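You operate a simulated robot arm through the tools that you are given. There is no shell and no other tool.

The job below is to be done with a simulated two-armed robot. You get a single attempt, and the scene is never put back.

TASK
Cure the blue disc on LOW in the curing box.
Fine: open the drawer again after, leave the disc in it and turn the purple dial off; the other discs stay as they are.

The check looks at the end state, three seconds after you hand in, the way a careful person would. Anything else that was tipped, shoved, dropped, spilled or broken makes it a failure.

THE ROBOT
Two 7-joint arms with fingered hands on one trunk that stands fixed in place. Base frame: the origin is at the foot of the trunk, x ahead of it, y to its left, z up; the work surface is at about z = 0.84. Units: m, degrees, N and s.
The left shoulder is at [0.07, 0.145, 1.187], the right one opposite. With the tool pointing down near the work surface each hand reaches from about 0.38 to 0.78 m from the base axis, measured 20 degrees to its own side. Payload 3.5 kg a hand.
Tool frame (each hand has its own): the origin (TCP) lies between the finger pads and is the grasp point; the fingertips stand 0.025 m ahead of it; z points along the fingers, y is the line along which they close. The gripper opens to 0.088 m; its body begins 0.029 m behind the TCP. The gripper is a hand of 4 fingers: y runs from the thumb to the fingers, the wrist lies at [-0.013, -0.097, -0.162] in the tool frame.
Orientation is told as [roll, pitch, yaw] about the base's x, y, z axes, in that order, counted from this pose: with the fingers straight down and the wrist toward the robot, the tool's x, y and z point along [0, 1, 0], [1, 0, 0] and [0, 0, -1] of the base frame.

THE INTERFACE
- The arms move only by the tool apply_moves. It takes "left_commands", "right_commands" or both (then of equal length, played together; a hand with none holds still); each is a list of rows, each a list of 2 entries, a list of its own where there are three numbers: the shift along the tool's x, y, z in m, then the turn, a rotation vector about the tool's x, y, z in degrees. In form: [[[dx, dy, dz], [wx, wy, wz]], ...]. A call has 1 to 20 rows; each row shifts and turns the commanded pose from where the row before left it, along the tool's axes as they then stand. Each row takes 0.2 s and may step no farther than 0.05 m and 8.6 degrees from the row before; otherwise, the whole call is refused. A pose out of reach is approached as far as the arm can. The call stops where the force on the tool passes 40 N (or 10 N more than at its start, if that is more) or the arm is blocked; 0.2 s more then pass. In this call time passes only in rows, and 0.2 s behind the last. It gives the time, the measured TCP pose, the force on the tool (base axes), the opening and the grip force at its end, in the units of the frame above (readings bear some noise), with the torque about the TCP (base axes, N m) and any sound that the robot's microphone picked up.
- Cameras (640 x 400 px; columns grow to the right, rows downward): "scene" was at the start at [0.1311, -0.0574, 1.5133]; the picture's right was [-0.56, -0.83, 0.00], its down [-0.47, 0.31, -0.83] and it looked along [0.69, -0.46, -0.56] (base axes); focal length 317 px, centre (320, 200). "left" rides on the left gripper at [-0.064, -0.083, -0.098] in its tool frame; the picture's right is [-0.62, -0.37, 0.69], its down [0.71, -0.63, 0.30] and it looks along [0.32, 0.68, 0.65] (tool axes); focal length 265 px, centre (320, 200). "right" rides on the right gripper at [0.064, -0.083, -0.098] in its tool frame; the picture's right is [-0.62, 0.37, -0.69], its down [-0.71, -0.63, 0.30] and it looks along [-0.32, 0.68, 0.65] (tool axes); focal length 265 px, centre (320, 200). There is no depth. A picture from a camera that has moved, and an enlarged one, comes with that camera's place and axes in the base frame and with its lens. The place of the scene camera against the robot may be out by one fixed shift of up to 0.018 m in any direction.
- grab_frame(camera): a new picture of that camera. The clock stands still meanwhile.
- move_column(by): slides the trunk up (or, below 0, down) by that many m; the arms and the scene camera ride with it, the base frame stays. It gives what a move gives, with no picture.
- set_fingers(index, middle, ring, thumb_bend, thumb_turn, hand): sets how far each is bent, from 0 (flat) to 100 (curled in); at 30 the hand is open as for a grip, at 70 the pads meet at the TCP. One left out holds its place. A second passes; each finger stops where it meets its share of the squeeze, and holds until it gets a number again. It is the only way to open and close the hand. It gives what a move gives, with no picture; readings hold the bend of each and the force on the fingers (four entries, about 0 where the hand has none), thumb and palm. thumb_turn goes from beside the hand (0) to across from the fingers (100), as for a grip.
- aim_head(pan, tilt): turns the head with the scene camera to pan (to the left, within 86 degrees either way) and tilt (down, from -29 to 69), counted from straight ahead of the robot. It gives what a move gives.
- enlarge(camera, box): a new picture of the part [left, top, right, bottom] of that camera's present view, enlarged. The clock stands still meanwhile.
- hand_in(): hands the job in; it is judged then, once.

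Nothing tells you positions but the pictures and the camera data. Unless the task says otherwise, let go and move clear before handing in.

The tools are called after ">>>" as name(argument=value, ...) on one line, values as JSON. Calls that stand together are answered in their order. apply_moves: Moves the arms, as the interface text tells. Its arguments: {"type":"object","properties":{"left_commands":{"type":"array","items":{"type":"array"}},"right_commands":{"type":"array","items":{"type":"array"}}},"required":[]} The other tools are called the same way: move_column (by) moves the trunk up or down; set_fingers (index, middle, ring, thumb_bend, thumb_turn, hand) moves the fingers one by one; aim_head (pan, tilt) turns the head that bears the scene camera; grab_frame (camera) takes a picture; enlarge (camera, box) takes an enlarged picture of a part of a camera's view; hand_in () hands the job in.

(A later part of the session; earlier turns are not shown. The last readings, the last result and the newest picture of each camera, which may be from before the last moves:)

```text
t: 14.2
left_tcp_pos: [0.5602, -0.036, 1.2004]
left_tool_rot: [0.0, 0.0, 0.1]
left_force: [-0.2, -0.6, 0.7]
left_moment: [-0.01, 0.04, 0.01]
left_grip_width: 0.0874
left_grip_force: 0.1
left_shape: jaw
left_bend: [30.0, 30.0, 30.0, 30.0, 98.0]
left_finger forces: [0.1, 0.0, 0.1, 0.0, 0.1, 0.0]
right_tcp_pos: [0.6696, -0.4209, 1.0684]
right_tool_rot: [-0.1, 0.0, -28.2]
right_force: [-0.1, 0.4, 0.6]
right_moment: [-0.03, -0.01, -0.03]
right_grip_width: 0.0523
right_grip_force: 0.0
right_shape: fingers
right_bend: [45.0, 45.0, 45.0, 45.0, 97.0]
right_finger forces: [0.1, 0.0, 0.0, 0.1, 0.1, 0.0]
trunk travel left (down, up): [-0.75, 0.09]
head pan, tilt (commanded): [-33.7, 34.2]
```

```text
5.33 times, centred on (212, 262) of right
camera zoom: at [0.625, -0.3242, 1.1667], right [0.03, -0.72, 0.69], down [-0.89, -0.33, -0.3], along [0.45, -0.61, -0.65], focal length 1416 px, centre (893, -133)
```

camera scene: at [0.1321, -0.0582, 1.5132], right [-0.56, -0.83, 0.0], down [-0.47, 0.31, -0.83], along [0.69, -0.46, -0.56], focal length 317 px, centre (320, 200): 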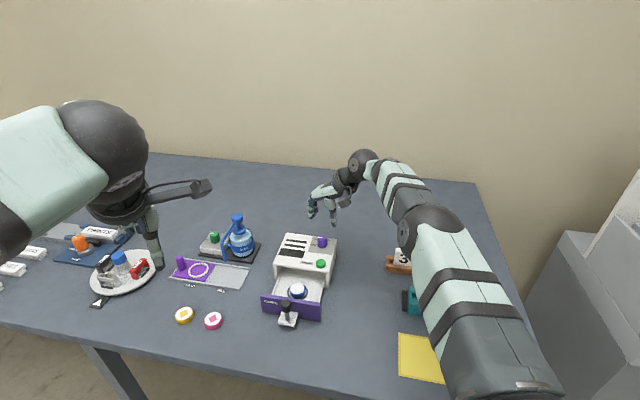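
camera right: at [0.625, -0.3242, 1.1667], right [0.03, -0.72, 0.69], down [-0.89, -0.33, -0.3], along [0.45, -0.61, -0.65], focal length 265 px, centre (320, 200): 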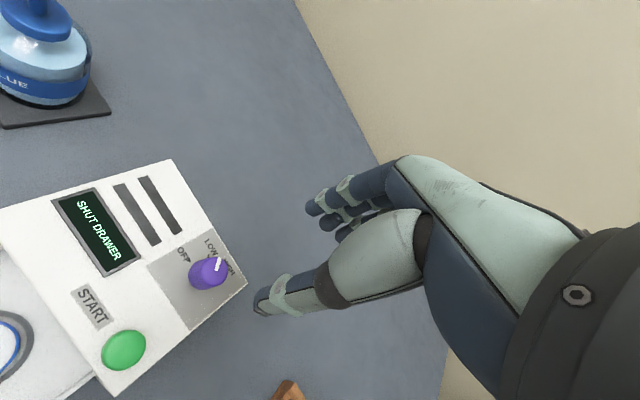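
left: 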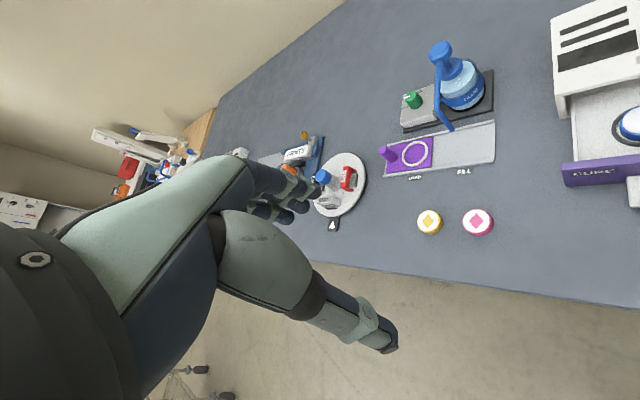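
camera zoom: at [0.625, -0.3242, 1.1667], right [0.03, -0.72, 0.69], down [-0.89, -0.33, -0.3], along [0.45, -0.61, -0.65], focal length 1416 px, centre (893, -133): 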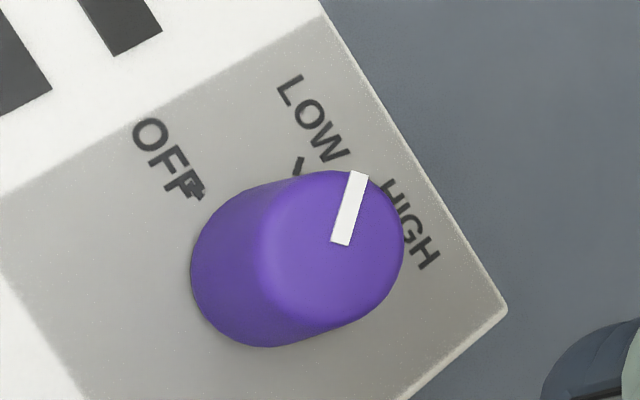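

The pointer sits within about 3° of the LOW mark. Next is the drawer: its black knob is near [0.542, -0.234], top about 0.914. I'll move above it and turn the hand to yaw 45°, so the fingers close parallel to the drawer front.

>>> apply_moves(right_commands=[[[0.0209, -0.0402, 0], [0, 0, 0]], [[0.0209, -0.0402, 0], [0, 0, 0]], [[0.0209, -0.0402, 0], [0, 0, 0]], [[0.0209, -0.0402, 0], [0, 0, 0]], [[0.0209, -0.0402, 0], [0, 0, 0]], [[0, 0, 0], [0, 0, -8.15]], [[0, 0, 0], [0, 0, -8.15]], [[0, 0, 0], [0, 0, -8.15]], [[0, 0, 0], [0, 0, -8.15]], [[0, 0, 0], [0, 0, -8.15]], [[0, 0, 0], [0, 0, -8.15]], [[0, 0, 0], [0, 0, -8.15]], [[0, 0, 0], [0, 0, -8.15]], [[0, 0, 0], [0, 0, -8.15]]])

>>> grab_frame(camera="right")

>>> grab_frame(camera="scene")

>>> grab_frame(camera="left")

```text
t: 17.2
left_tcp_pos: [0.5605, -0.0382, 1.2005]
left_tool_rot: [0.0, 0.0, 0.0]
left_force: [-0.3, 0.6, 0.0]
left_moment: [0.0, -0.02, -0.02]
left_grip_width: 0.0877
left_grip_force: 0.1
left_shape: jaw
left_bend: [30.0, 30.0, 30.0, 30.0, 98.0]
left_finger forces: [0.0, 0.0, 0.0, 0.0, 0.0, 0.0]
right_tcp_pos: [0.5421, -0.2351, 1.0665]
right_tool_rot: [0.1, 0.1, 45.4]
right_force: [-0.4, 0.5, 0.5]
right_moment: [-0.01, 0.01, -0.01]
right_grip_width: 0.052
right_grip_force: 0.1
right_shape: fingers
right_bend: [45.0, 45.0, 45.0, 45.0, 97.0]
right_finger forces: [0.0, 0.0, 0.0, 0.0, 0.0, 0.0]
trunk travel left (down, up): [-0.75, 0.09]
head pan, tilt (commanded): [-33.7, 34.2]
```

```text
taken
camera right: at [0.4372, -0.2479, 1.1652], right [0.7, -0.17, 0.69], down [0.07, -0.95, -0.3], along [0.71, 0.26, -0.66], focal length 265 px, centre (320, 200)
```

right: 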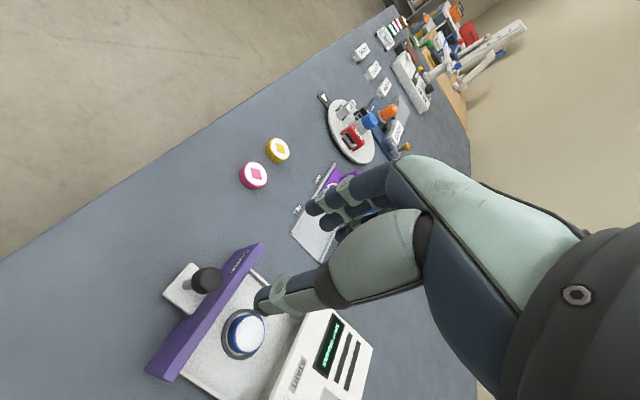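

```text
taken
camera scene: at [0.1317, -0.0577, 1.5132], right [-0.56, -0.83, 0.0], down [-0.47, 0.31, -0.83], along [0.69, -0.46, -0.56], focal length 317 px, centre (320, 200)
```

scene: 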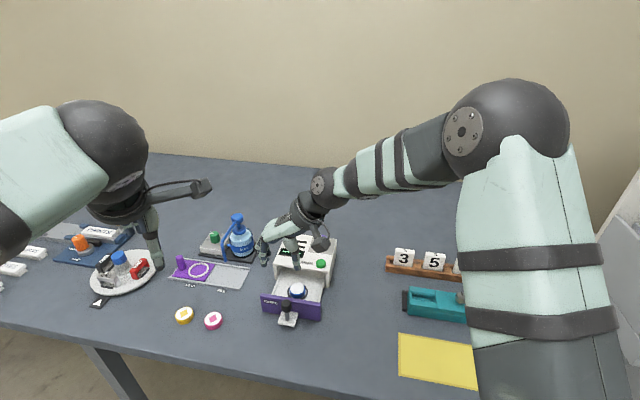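

```text
taken
camera left: at [0.4767, -0.1039, 1.2985], right [-0.37, -0.62, -0.69], down [-0.63, 0.71, -0.3], along [0.68, 0.33, -0.65], focal length 265 px, centre (320, 200)
```

left: 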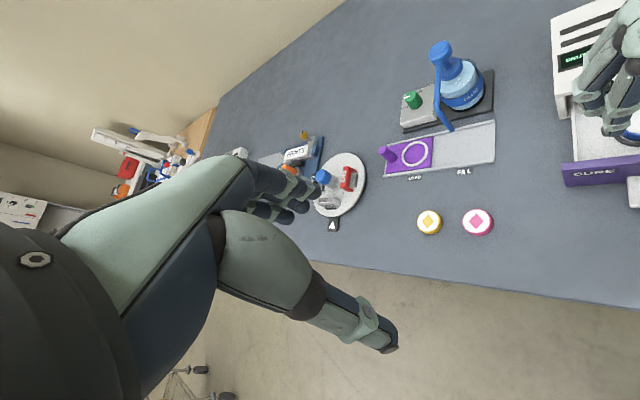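

>>> enlarge(camera="right", box=[140, 235, 280, 385])

>>> enlarge(camera="scene", box=[255, 270, 335, 335])

```text
2.67 times, centred on (210, 310) of right
camera zoom: at [0.4372, -0.2479, 1.1652], right [0.7, -0.17, 0.69], down [0.07, -0.95, -0.3], along [0.71, 0.26, -0.66], focal length 708 px, centre (613, -93)
```

zoom: 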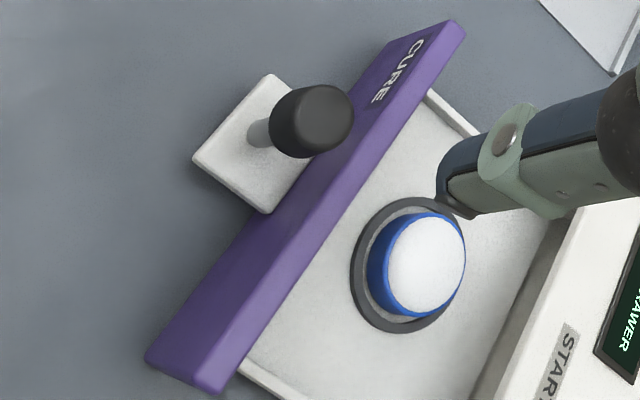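

```text
6.15 times, centred on (295, 302) of scene
camera zoom: at [0.1317, -0.0577, 1.5132], right [-0.56, -0.83, 0.0], down [-0.47, 0.31, -0.83], along [0.69, -0.46, -0.56], focal length 1951 px, centre (474, -431)
```

zoom: 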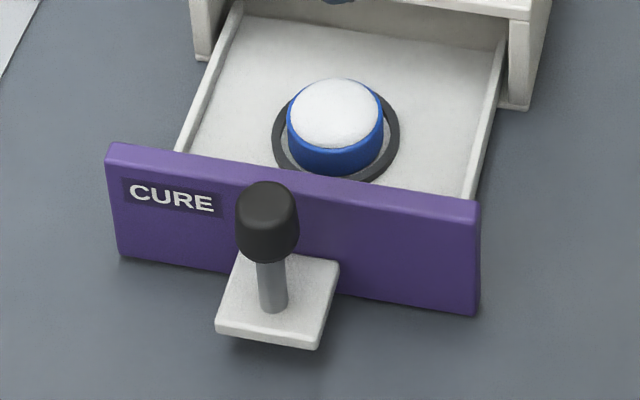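

The knob's centre is at about [0.5435, -0.2355], its top near 0.92 and the bracket plate near 0.862. The panel face is only about 22 mm behind it. The ring finger sits nearest the panel, so I'll flatten it out of the way and use index, middle and thumb.

>>> set_fingers(hand="right", ring=0)

>>> grab_frame(camera="right")

>>> enlarge(camera="scene", box=[230, 180, 350, 330])

```text
t: 18.2
left_tcp_pos: [0.5594, -0.0382, 1.199]
left_tool_rot: [0.0, -0.2, 0.1]
left_force: [0.4, 0.2, 0.0]
left_moment: [0.01, -0.01, -0.02]
left_grip_width: 0.0874
left_grip_force: 0.1
left_shape: jaw
left_bend: [30.0, 30.0, 30.0, 30.0, 98.0]
left_finger forces: [0.0, 0.1, 0.0, 0.1, 0.0, 0.0]
right_tcp_pos: [0.542, -0.2345, 1.0679]
right_tool_rot: [0.1, 0.2, 45.2]
right_force: [0.1, -0.5, 0.2]
right_moment: [0.03, 0.03, -0.02]
right_grip_width: 0.0524
right_grip_force: 0.0
right_shape: fingers
right_bend: [45.0, 45.0, 0.0, 45.0, 97.0]
right_finger forces: [0.0, 0.1, 0.1, 0.1, 0.0, 0.1]
trunk travel left (down, up): [-0.75, 0.09]
head pan, tilt (commanded): [-33.7, 34.2]
```

```text
taken
camera right: at [0.4368, -0.2473, 1.1654], right [0.7, -0.18, 0.69], down [0.06, -0.95, -0.3], along [0.71, 0.26, -0.66], focal length 265 px, centre (320, 200)
```

right: 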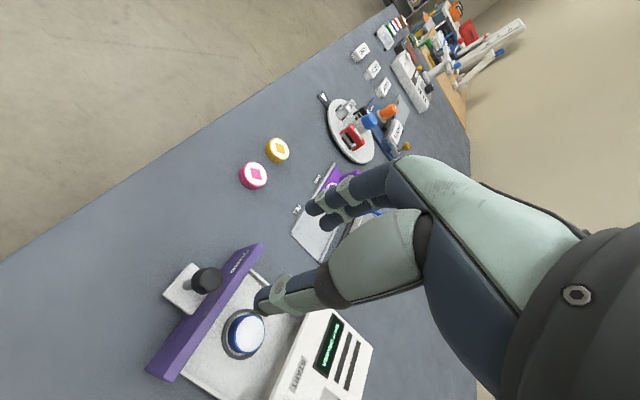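

```text
2.67 times, centred on (290, 255) of scene
camera zoom: at [0.1311, -0.0573, 1.5133], right [-0.56, -0.83, 0.0], down [-0.47, 0.31, -0.83], along [0.69, -0.46, -0.56], focal length 845 px, centre (400, 53)
```

zoom: 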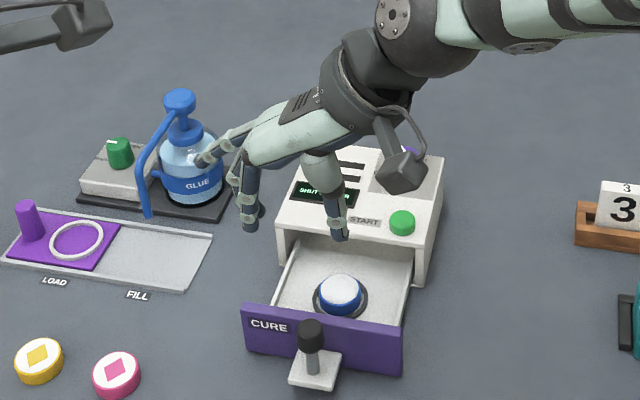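

>>> apply_moves(right_commands=[[[0.001, 0, 0.03], [0, 0, 0]], [[0, 0, 0.03], [0, 0, 0]], [[0, 0, 0.03], [0, 0, 0]], [[0, 0, 0.025], [0, 0, 0]]])

>>> grab_frame(camera="right")

>>> enlarge(camera="scene", box=[245, 240, 335, 335])

```text
t: 19.2
left_tcp_pos: [0.559, -0.0394, 1.1989]
left_tool_rot: [0.0, 0.1, 0.1]
left_force: [0.0, -0.5, -0.1]
left_moment: [-0.02, 0.02, -0.01]
left_grip_width: 0.0876
left_grip_force: 0.0
left_shape: jaw
left_bend: [30.0, 30.0, 30.0, 30.0, 98.0]
left_finger forces: [0.0, 0.0, 0.0, 0.1, 0.0, 0.0]
right_tcp_pos: [0.543, -0.235, 0.9509]
right_tool_rot: [0.0, 0.0, 45.2]
right_force: [0.3, -0.3, 0.3]
right_moment: [-0.04, 0.0, 0.01]
right_grip_width: 0.0521
right_grip_force: 0.2
right_shape: fingers
right_bend: [45.0, 45.0, 0.0, 45.0, 97.0]
right_finger forces: [0.1, 0.0, 0.1, 0.0, 0.0, 0.0]
trunk travel left (down, up): [-0.75, 0.09]
head pan, tilt (commanded): [-33.7, 34.2]
```

```text
taken
camera right: at [0.4378, -0.2471, 1.0495], right [0.7, -0.18, 0.69], down [0.06, -0.95, -0.3], along [0.71, 0.26, -0.66], focal length 265 px, centre (320, 200)
```

right: 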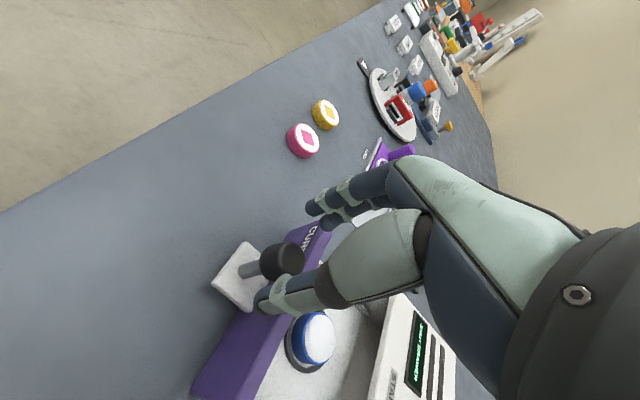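

```text
4.21 times, centred on (290, 288) of scene
camera zoom: at [0.1323, -0.0577, 1.5132], right [-0.56, -0.83, 0.0], down [-0.47, 0.31, -0.83], along [0.69, -0.46, -0.56], focal length 1335 px, centre (446, -168)
```

zoom: 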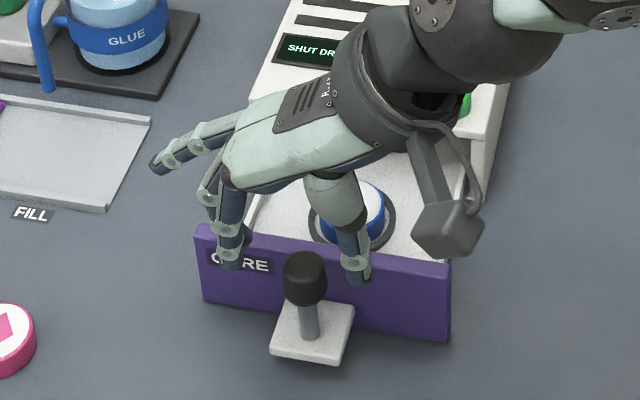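

>>> enlarge(camera="right", box=[200, 190, 360, 330])

```text
2.86 times, centred on (280, 260) of right
camera zoom: at [0.4378, -0.2471, 1.0495], right [0.7, -0.18, 0.69], down [0.06, -0.95, -0.3], along [0.71, 0.26, -0.66], focal length 758 px, centre (434, 29)
```

zoom: 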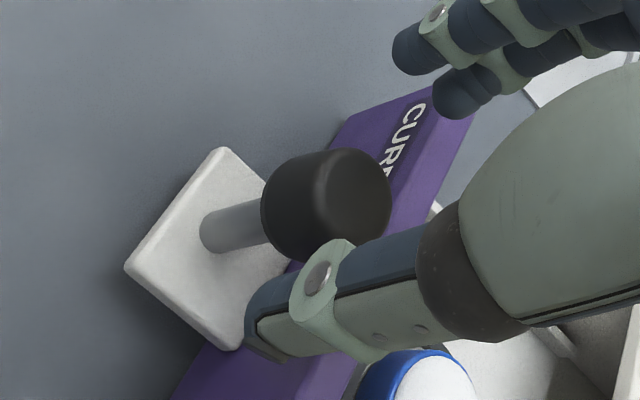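

The knob is centred in the hand to within 3 mm. I'll lower onto it.

>>> apply_moves(right_commands=[[[0, -0.001, 0.015], [0, 0, 0]], [[0, 0, 0.013], [0, 0, 0]], [[0, 0, 0.01], [0, 0, 0]]])

>>> enlarge(camera="right", box=[200, 190, 360, 330])

>>> enlarge(camera="scene", box=[245, 250, 335, 340])

```text
t: 20.0
left_tcp_pos: [0.5603, -0.0368, 1.2001]
left_tool_rot: [0.0, -0.1, 0.0]
left_force: [0.5, 0.0, 0.3]
left_moment: [0.03, 0.02, -0.01]
left_grip_width: 0.0873
left_grip_force: 0.0
left_shape: jaw
left_bend: [30.0, 30.0, 30.0, 30.0, 98.0]
left_finger forces: [0.1, 0.0, 0.0, 0.0, 0.1, 0.0]
right_tcp_pos: [0.5405, -0.234, 0.9141]
right_tool_rot: [0.0, 0.1, 45.2]
right_force: [0.2, -0.6, -0.9]
right_moment: [0.02, 0.02, 0.02]
right_grip_width: 0.0523
right_grip_force: 0.0
right_shape: fingers
right_bend: [45.0, 45.0, 0.0, 45.0, 97.0]
right_finger forces: [0.0, 0.0, 0.0, 0.0, 0.1, 0.1]
trunk travel left (down, up): [-0.75, 0.09]
head pan, tilt (commanded): [-33.7, 34.2]
```

```text
2.86 times, centred on (280, 260) of right
camera zoom: at [0.4362, -0.2473, 1.0126], right [0.7, -0.17, 0.69], down [0.06, -0.95, -0.3], along [0.71, 0.26, -0.65], focal length 758 px, centre (434, 29)
```

zoom: 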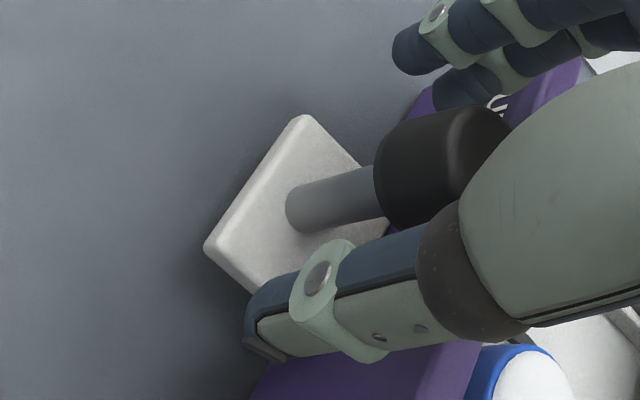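

```text
4.44 times, centred on (290, 295) of scene
camera zoom: at [0.1311, -0.0573, 1.5133], right [-0.56, -0.83, 0.0], down [-0.47, 0.31, -0.83], along [0.69, -0.46, -0.56], focal length 1409 px, centre (453, -222)
```

zoom: 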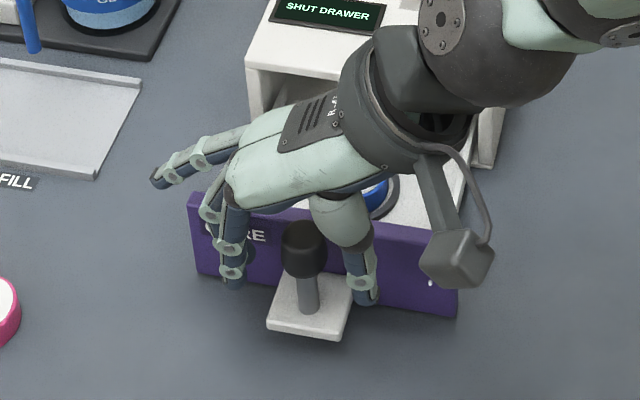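

>>> set_fingers(hand="right", index=60, middle=60, thumb_bend=60)

>>> set_fingers(hand="right", index=70, middle=70, thumb_bend=70)

>>> enlarge(camera="right", box=[200, 190, 360, 330])

>>> enlarge(camera="scene", box=[245, 250, 335, 340])

```text
t: 21.0
left_tcp_pos: [0.5606, -0.037, 1.2001]
left_tool_rot: [0.0, -0.1, 0.0]
left_force: [-0.7, -0.2, 0.2]
left_moment: [0.03, 0.03, 0.0]
left_grip_width: 0.0876
left_grip_force: 0.0
left_shape: jaw
left_bend: [30.0, 30.0, 30.0, 30.0, 98.0]
left_finger forces: [0.0, 0.1, 0.0, 0.0, 0.0, 0.0]
right_tcp_pos: [0.541, -0.2353, 0.9143]
right_tool_rot: [0.1, 0.1, 45.2]
right_force: [-0.1, 0.4, -0.4]
right_moment: [0.0, -0.03, 0.0]
right_grip_width: 0.0207
right_grip_force: 0.1
right_shape: fingers
right_bend: [60.0, 60.0, 0.0, 60.0, 97.0]
right_finger forces: [0.0, 0.0, 0.1, 0.0, 0.0, 0.1]
trunk travel left (down, up): [-0.75, 0.09]
head pan, tilt (commanded): [-33.7, 34.2]
```

```text
t: 22.0
left_tcp_pos: [0.5596, -0.0381, 1.1996]
left_tool_rot: [0.0, 0.0, 0.1]
left_force: [0.4, 0.1, -0.3]
left_moment: [0.0, 0.0, -0.02]
left_grip_width: 0.0877
left_grip_force: 0.0
left_shape: jaw
left_bend: [30.0, 30.0, 30.0, 30.0, 98.0]
left_finger forces: [0.0, 0.1, 0.1, 0.0, 0.0, 0.0]
right_tcp_pos: [0.5399, -0.2351, 0.9144]
right_tool_rot: [0.1, 0.0, 45.2]
right_force: [-1.2, -2.0, -1.1]
right_moment: [0.01, 0.0, 0.03]
right_grip_width: 0.0044
right_grip_force: 2.3
right_shape: fingers
right_bend: [69.0, 69.0, 0.0, 66.0, 97.0]
right_finger forces: [0.9, 0.7, 0.0, 0.1, 3.2, 0.0]
trunk travel left (down, up): [-0.75, 0.09]
head pan, tilt (commanded): [-33.7, 34.2]
```

```text
2.86 times, centred on (280, 260) of right
camera zoom: at [0.436, -0.2476, 1.0126], right [0.7, -0.18, 0.69], down [0.06, -0.95, -0.3], along [0.71, 0.26, -0.66], focal length 758 px, centre (434, 29)
```

zoom: 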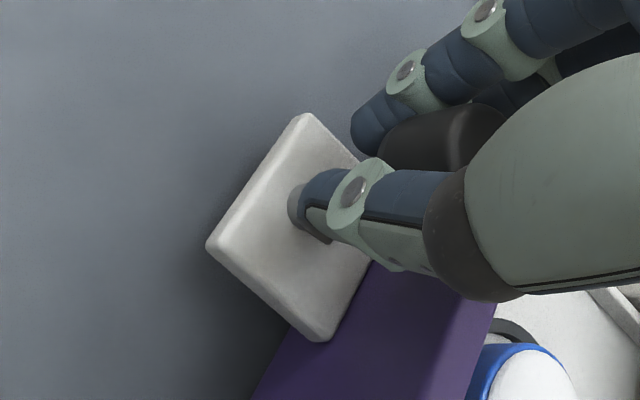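

```text
4.44 times, centred on (290, 295) of scene
camera zoom: at [0.131, -0.0577, 1.5133], right [-0.56, -0.83, 0.0], down [-0.47, 0.31, -0.83], along [0.69, -0.46, -0.56], focal length 1409 px, centre (453, -222)
```

zoom: 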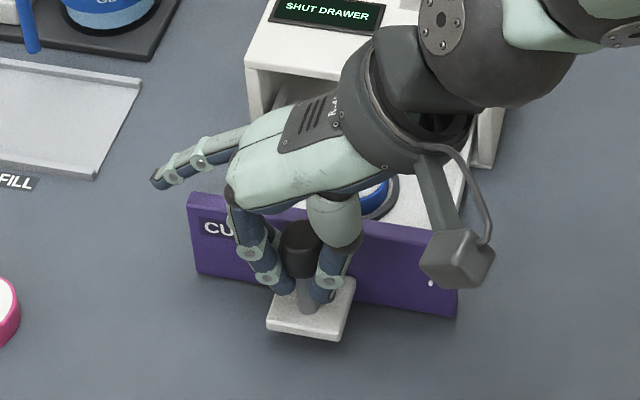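

The fingers are holding the post under the knob. I'll push the drawer in slowly along its axis and watch the force.

>>> set_fingers(hand="right", index=74, middle=74, thumb_bend=74)

>>> apply_moves(right_commands=[[[-0.01, 0, 0], [0, 0, 0]], [[-0.01, 0, 0], [0, 0, 0]], [[-0.01, 0, 0], [0, 0, 0]]])

>>> grab_frame(camera="scene")

```text
t: 23.0
left_tcp_pos: [0.5603, -0.0383, 1.2]
left_tool_rot: [0.1, 0.0, 0.1]
left_force: [-0.1, 0.1, -0.3]
left_moment: [0.0, 0.03, 0.0]
left_grip_width: 0.0878
left_grip_force: 0.2
left_shape: jaw
left_bend: [30.0, 30.0, 30.0, 30.0, 98.0]
left_finger forces: [0.1, 0.1, 0.0, 0.0, 0.0, 0.0]
right_tcp_pos: [0.5423, -0.233, 0.9132]
right_tool_rot: [0.0, 0.2, 45.3]
right_force: [0.0, 0.6, -8.9]
right_moment: [-0.05, 0.0, 0.05]
right_grip_width: 0.0002
right_grip_force: 8.8
right_shape: fingers
right_bend: [73.0, 72.0, 0.0, 68.0, 97.0]
right_finger forces: [6.1, 4.5, 0.0, 0.1, 6.8, 0.1]
trunk travel left (down, up): [-0.75, 0.09]
head pan, tilt (commanded): [-33.7, 34.2]
```

```text
t: 23.8
left_tcp_pos: [0.5615, -0.0392, 1.1992]
left_tool_rot: [0.1, 0.1, 0.0]
left_force: [0.4, -0.8, -0.3]
left_moment: [0.01, 0.0, -0.03]
left_grip_width: 0.0873
left_grip_force: 0.1
left_shape: jaw
left_bend: [30.0, 30.0, 30.0, 30.0, 98.0]
left_finger forces: [0.0, 0.1, 0.1, 0.1, 0.1, 0.1]
right_tcp_pos: [0.5636, -0.2572, 0.914]
right_tool_rot: [0.1, 0.1, 45.2]
right_force: [1.3, 0.4, -8.2]
right_moment: [0.0, -0.04, 0.09]
right_grip_width: 0.0
right_grip_force: 9.0
right_shape: fingers
right_bend: [73.0, 72.0, 0.0, 68.0, 97.0]
right_finger forces: [6.4, 5.3, 0.1, 0.0, 6.3, 0.1]
trunk travel left (down, up): [-0.75, 0.09]
head pan, tilt (commanded): [-33.7, 34.2]
```

```text
taken
camera scene: at [0.1335, -0.0582, 1.513], right [-0.56, -0.83, 0.0], down [-0.47, 0.31, -0.83], along [0.69, -0.46, -0.56], focal length 317 px, centre (320, 200)
```

scene: 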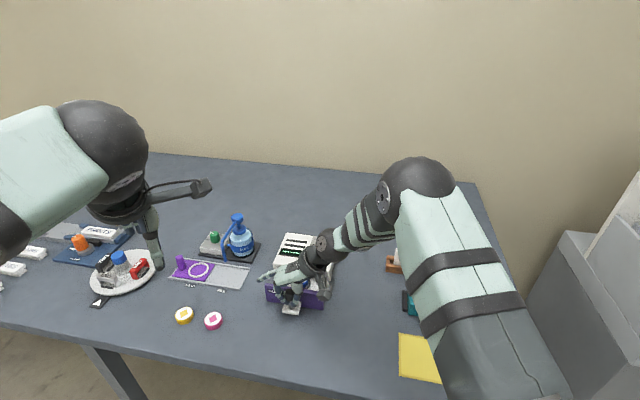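

The drawer slides easily with the hand, with the force almost unchanged. I'll continue in.

>>> apply_moves(right_commands=[[[-0.01, 0, 0], [0, 0, 0]], [[-0.01, 0, 0], [0, 0, 0]], [[-0.01, 0, 0], [0, 0, 0]], [[-0.01, 0, 0], [0, 0, 0]], [[-0.01, 0, 0], [0, 0, 0]]])

>>> enlarge(camera="scene", box=[245, 220, 355, 330])

>>> grab_frame(camera="right")

```text
t: 25.0
left_tcp_pos: [0.5616, -0.0387, 1.1998]
left_tool_rot: [0.0, -0.1, 0.1]
left_force: [-0.6, -0.8, -0.2]
left_moment: [-0.01, 0.01, -0.03]
left_grip_width: 0.0875
left_grip_force: 0.1
left_shape: jaw
left_bend: [30.0, 30.0, 30.0, 30.0, 98.0]
left_finger forces: [0.1, 0.1, 0.1, 0.0, 0.1, 0.0]
right_tcp_pos: [0.599, -0.2923, 0.914]
right_tool_rot: [0.2, 0.0, 45.2]
right_force: [0.7, -0.3, -7.9]
right_moment: [-0.04, -0.07, 0.05]
right_grip_width: 0.0
right_grip_force: 8.2
right_shape: fingers
right_bend: [73.0, 72.0, 0.0, 68.0, 97.0]
right_finger forces: [5.9, 5.4, 0.1, 0.0, 6.4, 0.0]
trunk travel left (down, up): [-0.75, 0.09]
head pan, tilt (commanded): [-33.7, 34.2]
```

```text
3.64 times, centred on (300, 275) of scene
camera zoom: at [0.1336, -0.0583, 1.513], right [-0.56, -0.83, 0.0], down [-0.47, 0.31, -0.83], along [0.69, -0.46, -0.56], focal length 1153 px, centre (393, -73)
```

zoom: 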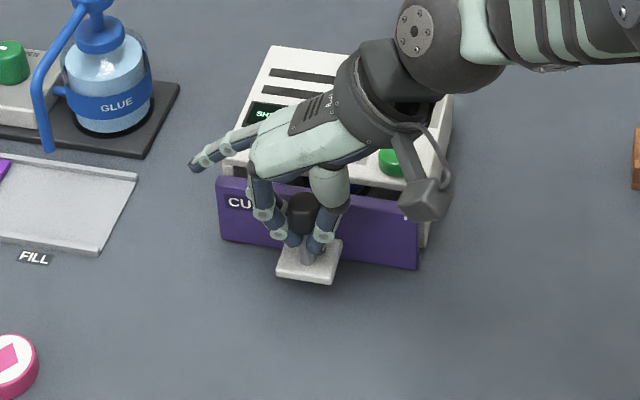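

```text
taken
camera right: at [0.4941, -0.3053, 1.012], right [0.7, -0.18, 0.69], down [0.06, -0.95, -0.3], along [0.71, 0.26, -0.66], focal length 265 px, centre (320, 200)
```

right: 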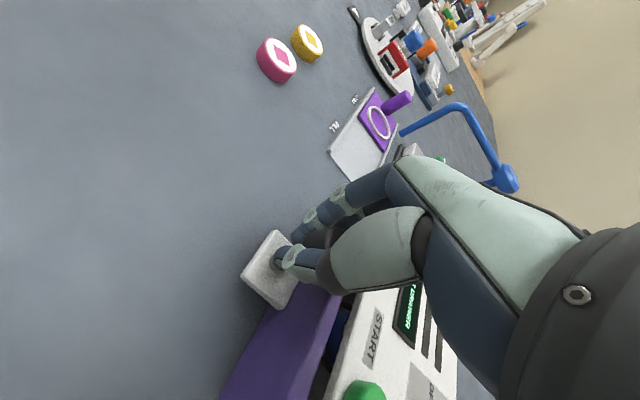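

There's about 15–20 mm left. I'll use small steps now so I don't push the box itself.

>>> apply_moves(right_commands=[[[-0.004, 0, 0], [0, 0, 0]], [[-0.004, 0, 0], [0, 0, 0]], [[-0.003, 0, 0], [0, 0, 0]]])

>>> enlarge(camera="right", box=[220, 220, 400, 400])

>>> enlarge(camera="scene", box=[260, 220, 350, 310])

```text
t: 25.8
left_tcp_pos: [0.5611, -0.0385, 1.1995]
left_tool_rot: [0.0, -0.1, 0.1]
left_force: [-0.4, -0.4, -1.0]
left_moment: [-0.03, 0.02, -0.01]
left_grip_width: 0.0877
left_grip_force: 0.2
left_shape: jaw
left_bend: [30.0, 30.0, 30.0, 30.0, 98.0]
left_finger forces: [0.0, 0.0, 0.0, 0.0, 0.1, 0.0]
right_tcp_pos: [0.606, -0.3007, 0.9128]
right_tool_rot: [0.2, 0.1, 45.2]
right_force: [1.6, -0.6, -6.0]
right_moment: [0.01, -0.08, 0.03]
right_grip_width: 0.0
right_grip_force: 9.0
right_shape: fingers
right_bend: [73.0, 72.0, 0.0, 68.0, 97.0]
right_finger forces: [5.3, 5.7, 0.0, 0.0, 6.3, 0.0]
trunk travel left (down, up): [-0.75, 0.09]
head pan, tilt (commanded): [-33.7, 34.2]
```

```text
2.22 times, centred on (310, 310) of right
camera zoom: at [0.5017, -0.3128, 1.0118], right [0.7, -0.18, 0.69], down [0.06, -0.95, -0.3], along [0.71, 0.26, -0.66], focal length 590 px, centre (342, -44)
```

zoom: 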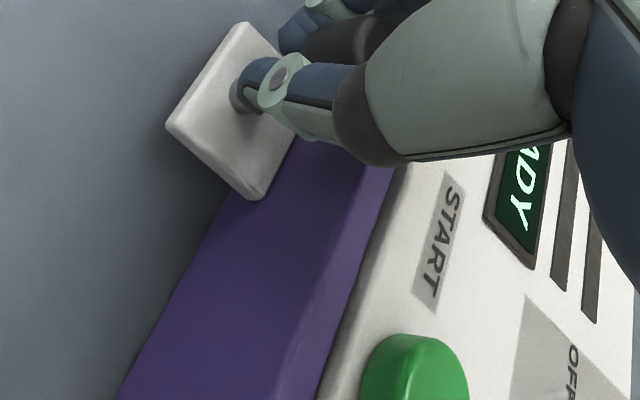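

```text
4.44 times, centred on (305, 265) of scene
camera zoom: at [0.1326, -0.058, 1.5131], right [-0.56, -0.83, 0.0], down [-0.47, 0.31, -0.83], along [0.69, -0.46, -0.56], focal length 1409 px, centre (387, -89)
```

zoom: 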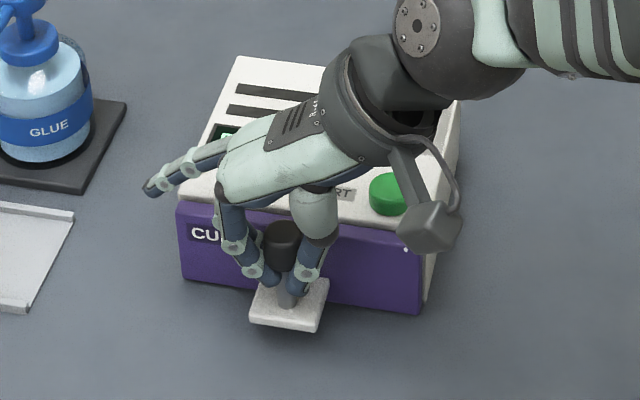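

The display now shows "READY", so the drawer is shut. I'll nudge it slightly to seat it, then let go and lift.

>>> apply_moves(right_commands=[[[-0.002, 0, 0], [0, 0, 0]]])

>>> set_fingers(hand="right", index=45, middle=45, thumb_bend=45)

>>> apply_moves(right_commands=[[[0, 0, -0.01], [0, 0, 0]], [[0, 0, -0.02], [0, 0, 0]], [[0, 0, -0.03], [0, 0, 0]], [[0, 0, -0.03], [0, 0, 0]], [[0, 0, -0.03], [0, 0, 0]]])

>>> grab_frame(camera="right")

>>> enlarge(camera="scene", box=[260, 210, 350, 310])

```text
t: 26.2
left_tcp_pos: [0.5595, -0.0375, 1.1991]
left_tool_rot: [0.1, -0.1, 0.2]
left_force: [-0.3, -1.0, 0.4]
left_moment: [-0.01, 0.03, 0.02]
left_grip_width: 0.0876
left_grip_force: 0.1
left_shape: jaw
left_bend: [30.0, 30.0, 30.0, 30.0, 98.0]
left_finger forces: [0.0, 0.0, 0.1, 0.0, 0.1, 0.1]
right_tcp_pos: [0.6066, -0.3006, 0.9136]
right_tool_rot: [0.2, 0.1, 45.3]
right_force: [-2.5, 1.5, -5.7]
right_moment: [0.03, -0.06, 0.02]
right_grip_width: 0.0
right_grip_force: 8.8
right_shape: fingers
right_bend: [73.0, 73.0, 0.0, 68.0, 97.0]
right_finger forces: [6.4, 4.3, 0.0, 0.1, 6.8, 0.1]
trunk travel left (down, up): [-0.75, 0.09]
head pan, tilt (commanded): [-33.7, 34.2]
```

```text
t: 27.2
left_tcp_pos: [0.5609, -0.0374, 1.1998]
left_tool_rot: [0.0, -0.1, 0.0]
left_force: [-0.5, 0.2, -0.1]
left_moment: [-0.04, 0.0, 0.01]
left_grip_width: 0.0877
left_grip_force: 0.1
left_shape: jaw
left_bend: [30.0, 30.0, 30.0, 30.0, 98.0]
left_finger forces: [0.0, 0.0, 0.0, 0.0, 0.1, 0.0]
right_tcp_pos: [0.6066, -0.3021, 0.9126]
right_tool_rot: [0.0, 0.1, 45.3]
right_force: [-0.6, 0.9, -0.8]
right_moment: [-0.02, 0.0, 0.04]
right_grip_width: 0.0522
right_grip_force: 0.1
right_shape: fingers
right_bend: [45.0, 45.0, 0.0, 45.0, 97.0]
right_finger forces: [0.0, 0.0, 0.0, 0.1, 0.0, 0.0]
trunk travel left (down, up): [-0.75, 0.09]
head pan, tilt (commanded): [-33.7, 34.2]
```

```text
t: 28.4
left_tcp_pos: [0.5599, -0.0365, 1.2009]
left_tool_rot: [0.0, -0.1, 0.1]
left_force: [0.0, 0.3, -0.6]
left_moment: [0.02, 0.03, 0.0]
left_grip_width: 0.0879
left_grip_force: 0.0
left_shape: jaw
left_bend: [30.0, 30.0, 30.0, 30.0, 98.0]
left_finger forces: [0.1, 0.0, 0.1, 0.1, 0.0, 0.0]
right_tcp_pos: [0.6091, -0.2988, 1.0355]
right_tool_rot: [0.1, 0.1, 45.3]
right_force: [0.7, 0.1, 0.1]
right_moment: [0.0, 0.0, -0.01]
right_grip_width: 0.052
right_grip_force: 0.0
right_shape: fingers
right_bend: [45.0, 45.0, 0.0, 45.0, 97.0]
right_finger forces: [0.0, 0.0, 0.0, 0.0, 0.1, 0.0]
trunk travel left (down, up): [-0.75, 0.09]
head pan, tilt (commanded): [-33.7, 34.2]
```

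```text
taken
camera right: at [0.5031, -0.3115, 1.1338], right [0.7, -0.17, 0.69], down [0.06, -0.95, -0.3], along [0.71, 0.26, -0.66], focal length 265 px, centre (320, 200)
```

right: 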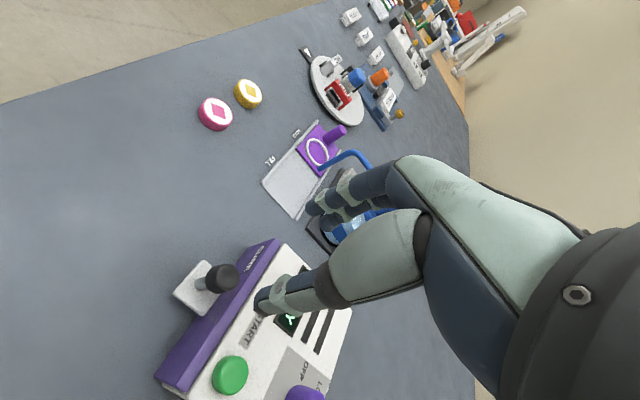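

```text
4.00 times, centred on (305, 260) of scene
camera zoom: at [0.1302, -0.0567, 1.5133], right [-0.56, -0.83, 0.0], down [-0.47, 0.31, -0.83], along [0.69, -0.46, -0.56], focal length 1268 px, centre (380, -40)
```

zoom: 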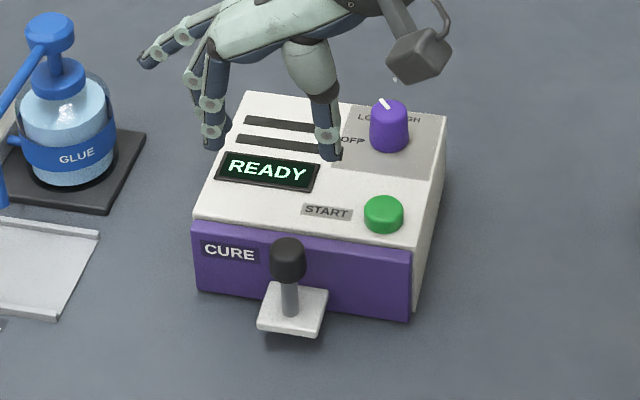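

The drawer is shut and the display reads READY. I'll close the index, middle and thumb into a blunt tip and move above the green START button at about [0.610, -0.375].

>>> set_fingers(hand="right", index=70, middle=70, thumb_bend=70)

>>> apply_moves(right_commands=[[[-0.0257, -0.026, 0], [0, 0, 0]], [[-0.0257, -0.026, 0], [0, 0, 0]], [[0, 0, 0.02], [0, 0, 0]], [[0, 0, 0.02], [0, 0, 0]]])

>>> grab_frame(camera="right")

>>> enlarge(camera="scene", box=[260, 200, 370, 310])

```text
t: 29.4
left_tcp_pos: [0.5601, -0.0382, 1.1992]
left_tool_rot: [0.0, -0.1, 0.0]
left_force: [-0.6, 0.4, -0.1]
left_moment: [-0.01, 0.01, 0.0]
left_grip_width: 0.0874
left_grip_force: 0.1
left_shape: jaw
left_bend: [30.0, 30.0, 30.0, 30.0, 98.0]
left_finger forces: [0.1, 0.0, 0.0, 0.1, 0.0, 0.0]
right_tcp_pos: [0.6098, -0.2996, 1.0363]
right_tool_rot: [0.1, 0.1, 45.3]
right_force: [1.0, 0.4, 0.4]
right_moment: [0.01, 0.02, 0.01]
right_grip_width: 0.0002
right_grip_force: 0.1
right_shape: fingers
right_bend: [70.0, 70.0, 0.0, 70.0, 97.0]
right_finger forces: [0.0, 0.1, 0.0, 0.1, 0.1, 0.0]
trunk travel left (down, up): [-0.75, 0.09]
head pan, tilt (commanded): [-33.7, 34.2]
```

```text
t: 30.4
left_tcp_pos: [0.5611, -0.0379, 1.1995]
left_tool_rot: [0.0, 0.1, 0.1]
left_force: [-0.3, -0.5, -0.1]
left_moment: [-0.01, -0.02, 0.01]
left_grip_width: 0.088
left_grip_force: 0.1
left_shape: jaw
left_bend: [30.0, 30.0, 30.0, 30.0, 98.0]
left_finger forces: [0.0, 0.1, 0.0, 0.1, 0.0, 0.0]
right_tcp_pos: [0.6074, -0.3753, 0.9946]
right_tool_rot: [0.1, 0.0, 45.3]
right_force: [0.5, 0.7, -0.2]
right_moment: [0.0, -0.03, -0.01]
right_grip_width: 0.0
right_grip_force: 0.0
right_shape: fingers
right_bend: [70.0, 70.0, 0.0, 70.0, 97.0]
right_finger forces: [0.0, 0.1, 0.0, 0.0, 0.0, 0.0]
trunk travel left (down, up): [-0.75, 0.09]
head pan, tilt (commanded): [-33.7, 34.2]
```

```text
taken
camera right: at [0.5023, -0.388, 1.093], right [0.7, -0.18, 0.69], down [0.06, -0.95, -0.3], along [0.71, 0.26, -0.65], focal length 265 px, centre (320, 200)
```

right: 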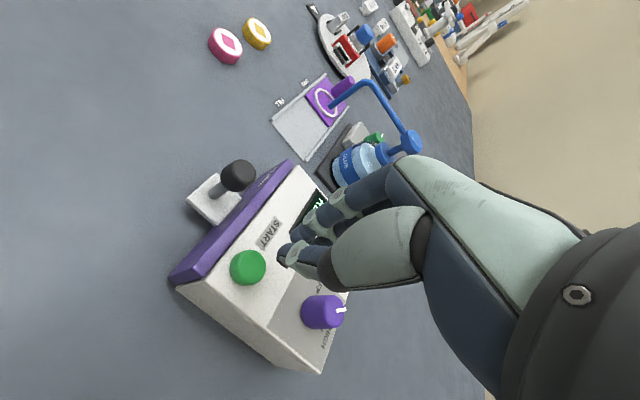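

```text
3.64 times, centred on (315, 255) of scene
camera zoom: at [0.1318, -0.0579, 1.5132], right [-0.56, -0.83, 0.0], down [-0.47, 0.31, -0.83], along [0.69, -0.46, -0.56], focal length 1153 px, centre (338, 0)
```

zoom: 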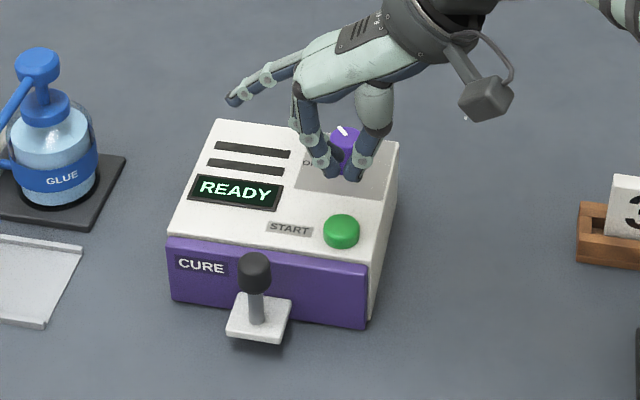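

>>> apply_moves(right_commands=[[[0, 0.002, 0.02], [0, 0, 0]], [[0, 0, 0.02], [0, 0, 0]], [[0, 0, 0.01], [0, 0, 0]]])

>>> enlarge(camera="right", box=[200, 180, 380, 340])

>>> enlarge(camera="scene", box=[260, 200, 370, 310])

```text
t: 31.2
left_tcp_pos: [0.56, -0.0385, 1.1988]
left_tool_rot: [0.0, -0.1, 0.1]
left_force: [0.2, -0.8, 0.7]
left_moment: [0.01, -0.04, 0.0]
left_grip_width: 0.0874
left_grip_force: 0.1
left_shape: jaw
left_bend: [30.0, 30.0, 30.0, 30.0, 98.0]
left_finger forces: [0.0, 0.0, 0.0, 0.0, 0.0, 0.0]
right_tcp_pos: [0.6074, -0.3737, 0.943]
right_tool_rot: [0.0, 0.0, 45.2]
right_force: [-0.1, -0.1, 1.0]
right_moment: [0.01, 0.01, 0.05]
right_grip_width: 0.0001
right_grip_force: 0.0
right_shape: fingers
right_bend: [70.0, 70.0, 0.0, 70.0, 97.0]
right_finger forces: [0.0, 0.0, 0.0, 0.0, 0.1, 0.1]
trunk travel left (down, up): [-0.75, 0.09]
head pan, tilt (commanded): [-33.7, 34.2]
```

```text
2.50 times, centred on (290, 260) of right
camera zoom: at [0.5026, -0.3861, 1.0428], right [0.7, -0.18, 0.69], down [0.06, -0.95, -0.3], along [0.71, 0.26, -0.66], focal length 664 px, centre (395, 50)
```

zoom: 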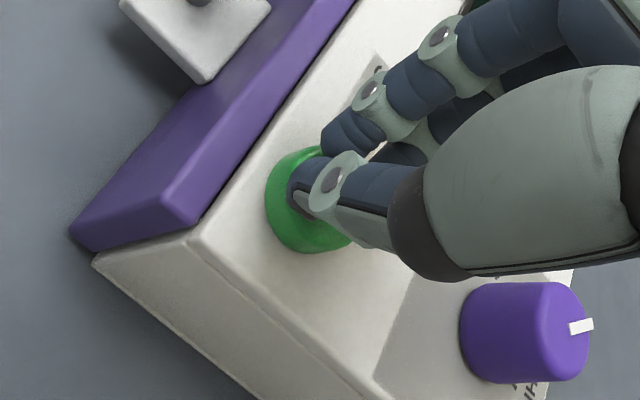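

```text
3.64 times, centred on (315, 255) of scene
camera zoom: at [0.131, -0.0574, 1.5133], right [-0.56, -0.83, 0.0], down [-0.47, 0.31, -0.83], along [0.69, -0.46, -0.56], focal length 1153 px, centre (338, 0)
```

zoom: 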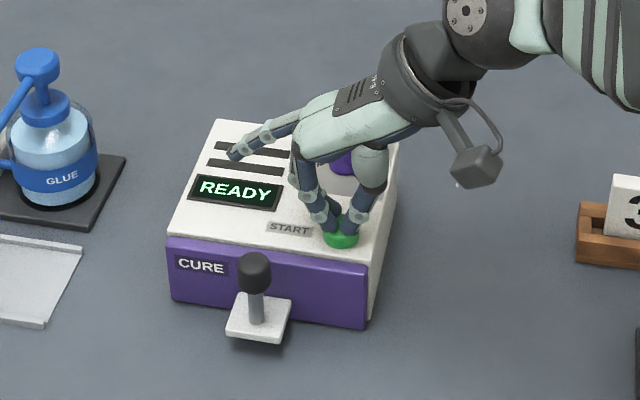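

The fingertips are right above the button. I'll press in small steps.

>>> apply_moves(right_commands=[[[0, 0, 0.003], [0, 0, 0]], [[0, 0, 0.003], [0, 0, 0]]])

>>> apply_moves(right_commands=[[[0, 0, 0.003], [0, 0, 0]], [[0, 0, 0.002], [0, 0, 0]]])

>>> enlarge(camera="scene", box=[260, 200, 370, 310])

```text
t: 31.8
left_tcp_pos: [0.5587, -0.0373, 1.1997]
left_tool_rot: [-0.1, -0.1, 0.0]
left_force: [0.2, 0.8, -0.1]
left_moment: [-0.02, 0.0, -0.01]
left_grip_width: 0.0875
left_grip_force: 0.1
left_shape: jaw
left_bend: [30.0, 30.0, 30.0, 30.0, 98.0]
left_finger forces: [0.1, 0.0, 0.0, 0.1, 0.0, 0.1]
right_tcp_pos: [0.6086, -0.3716, 0.9382]
right_tool_rot: [0.0, 0.0, 45.2]
right_force: [0.1, -0.3, 2.0]
right_moment: [-0.03, 0.01, 0.02]
right_grip_width: 0.0
right_grip_force: 0.6
right_shape: fingers
right_bend: [70.0, 70.0, 0.0, 70.0, 98.0]
right_finger forces: [0.0, 0.3, 0.0, 0.1, 1.4, 0.0]
trunk travel left (down, up): [-0.75, 0.09]
head pan, tilt (commanded): [-33.7, 34.2]
heard: click
```

```text
t: 32.4
left_tcp_pos: [0.5579, -0.0373, 1.2006]
left_tool_rot: [0.0, -0.2, 0.0]
left_force: [-0.7, -0.2, -0.8]
left_moment: [0.0, 0.02, -0.02]
left_grip_width: 0.0874
left_grip_force: 0.1
left_shape: jaw
left_bend: [30.0, 30.0, 30.0, 30.0, 98.0]
left_finger forces: [0.1, 0.0, 0.0, 0.1, 0.1, 0.0]
right_tcp_pos: [0.6073, -0.3733, 0.9354]
right_tool_rot: [-0.2, -0.1, 45.2]
right_force: [-0.5, -0.5, 8.7]
right_moment: [-0.09, 0.09, 0.02]
right_grip_width: 0.0
right_grip_force: 4.2
right_shape: fingers
right_bend: [70.0, 70.0, 0.0, 70.0, 98.0]
right_finger forces: [0.2, 1.0, 0.0, 0.1, 8.3, 0.0]
trunk travel left (down, up): [-0.75, 0.09]
head pan, tilt (commanded): [-33.7, 34.2]
```

```text
3.64 times, centred on (315, 255) of scene
camera zoom: at [0.129, -0.0565, 1.5136], right [-0.56, -0.83, 0.0], down [-0.47, 0.31, -0.83], along [0.69, -0.46, -0.56], focal length 1153 px, centre (338, 0)
```

zoom: 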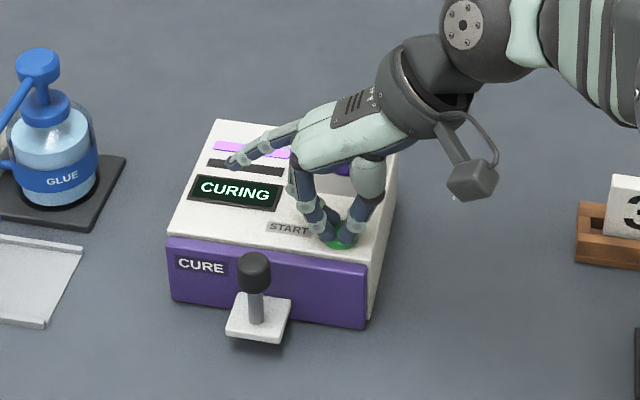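

A click was heard and the display shows CURING, with one of the two lamp bars lit. I'll lift off the button and wait clear of it, watching the display.

>>> apply_moves(right_commands=[[[0, 0, -0.01], [0, 0, 0]], [[0, 0, -0.02], [0, 0, 0]], [[0, 0, -0.03], [0, 0, 0]], [[0, 0, -0.03], [0, 0, 0]]])

>>> enlarge(camera="scene", box=[260, 200, 370, 310])

>>> grab_frame(camera="right")

```text
t: 33.4
left_tcp_pos: [0.5601, -0.0365, 1.1995]
left_tool_rot: [0.0, -0.1, 0.1]
left_force: [0.4, -0.5, 1.1]
left_moment: [-0.01, 0.04, -0.02]
left_grip_width: 0.0875
left_grip_force: 0.1
left_shape: jaw
left_bend: [30.0, 30.0, 30.0, 30.0, 98.0]
left_finger forces: [0.0, 0.1, 0.0, 0.0, 0.0, 0.1]
right_tcp_pos: [0.6099, -0.3732, 1.0231]
right_tool_rot: [0.0, 0.0, 45.3]
right_force: [0.4, 0.0, 0.0]
right_moment: [-0.02, 0.0, 0.01]
right_grip_width: 0.0
right_grip_force: 0.1
right_shape: fingers
right_bend: [70.0, 70.0, 0.0, 70.0, 98.0]
right_finger forces: [0.0, 0.0, 0.0, 0.1, 0.0, 0.1]
trunk travel left (down, up): [-0.75, 0.09]
head pan, tilt (commanded): [-33.7, 34.2]
```

```text
3.64 times, centred on (315, 255) of scene
camera zoom: at [0.1307, -0.057, 1.5133], right [-0.56, -0.83, 0.0], down [-0.47, 0.31, -0.83], along [0.69, -0.46, -0.56], focal length 1153 px, centre (338, 0)
```

zoom: 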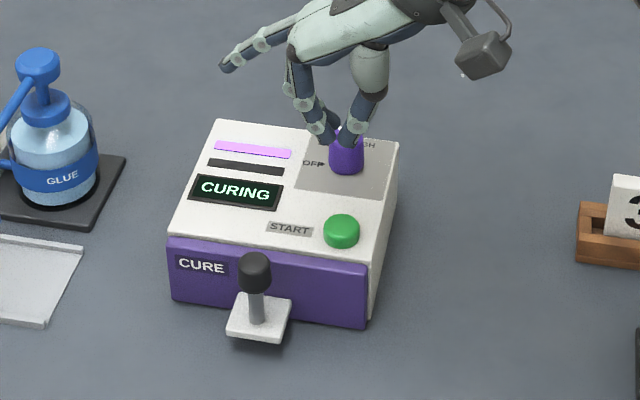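

```text
taken
camera right: at [0.5049, -0.3856, 1.122], right [0.7, -0.18, 0.69], down [0.06, -0.95, -0.3], along [0.71, 0.26, -0.66], focal length 265 px, centre (320, 200)
```

right: 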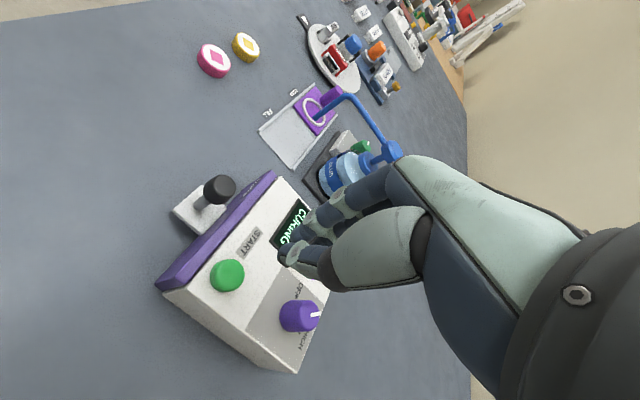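

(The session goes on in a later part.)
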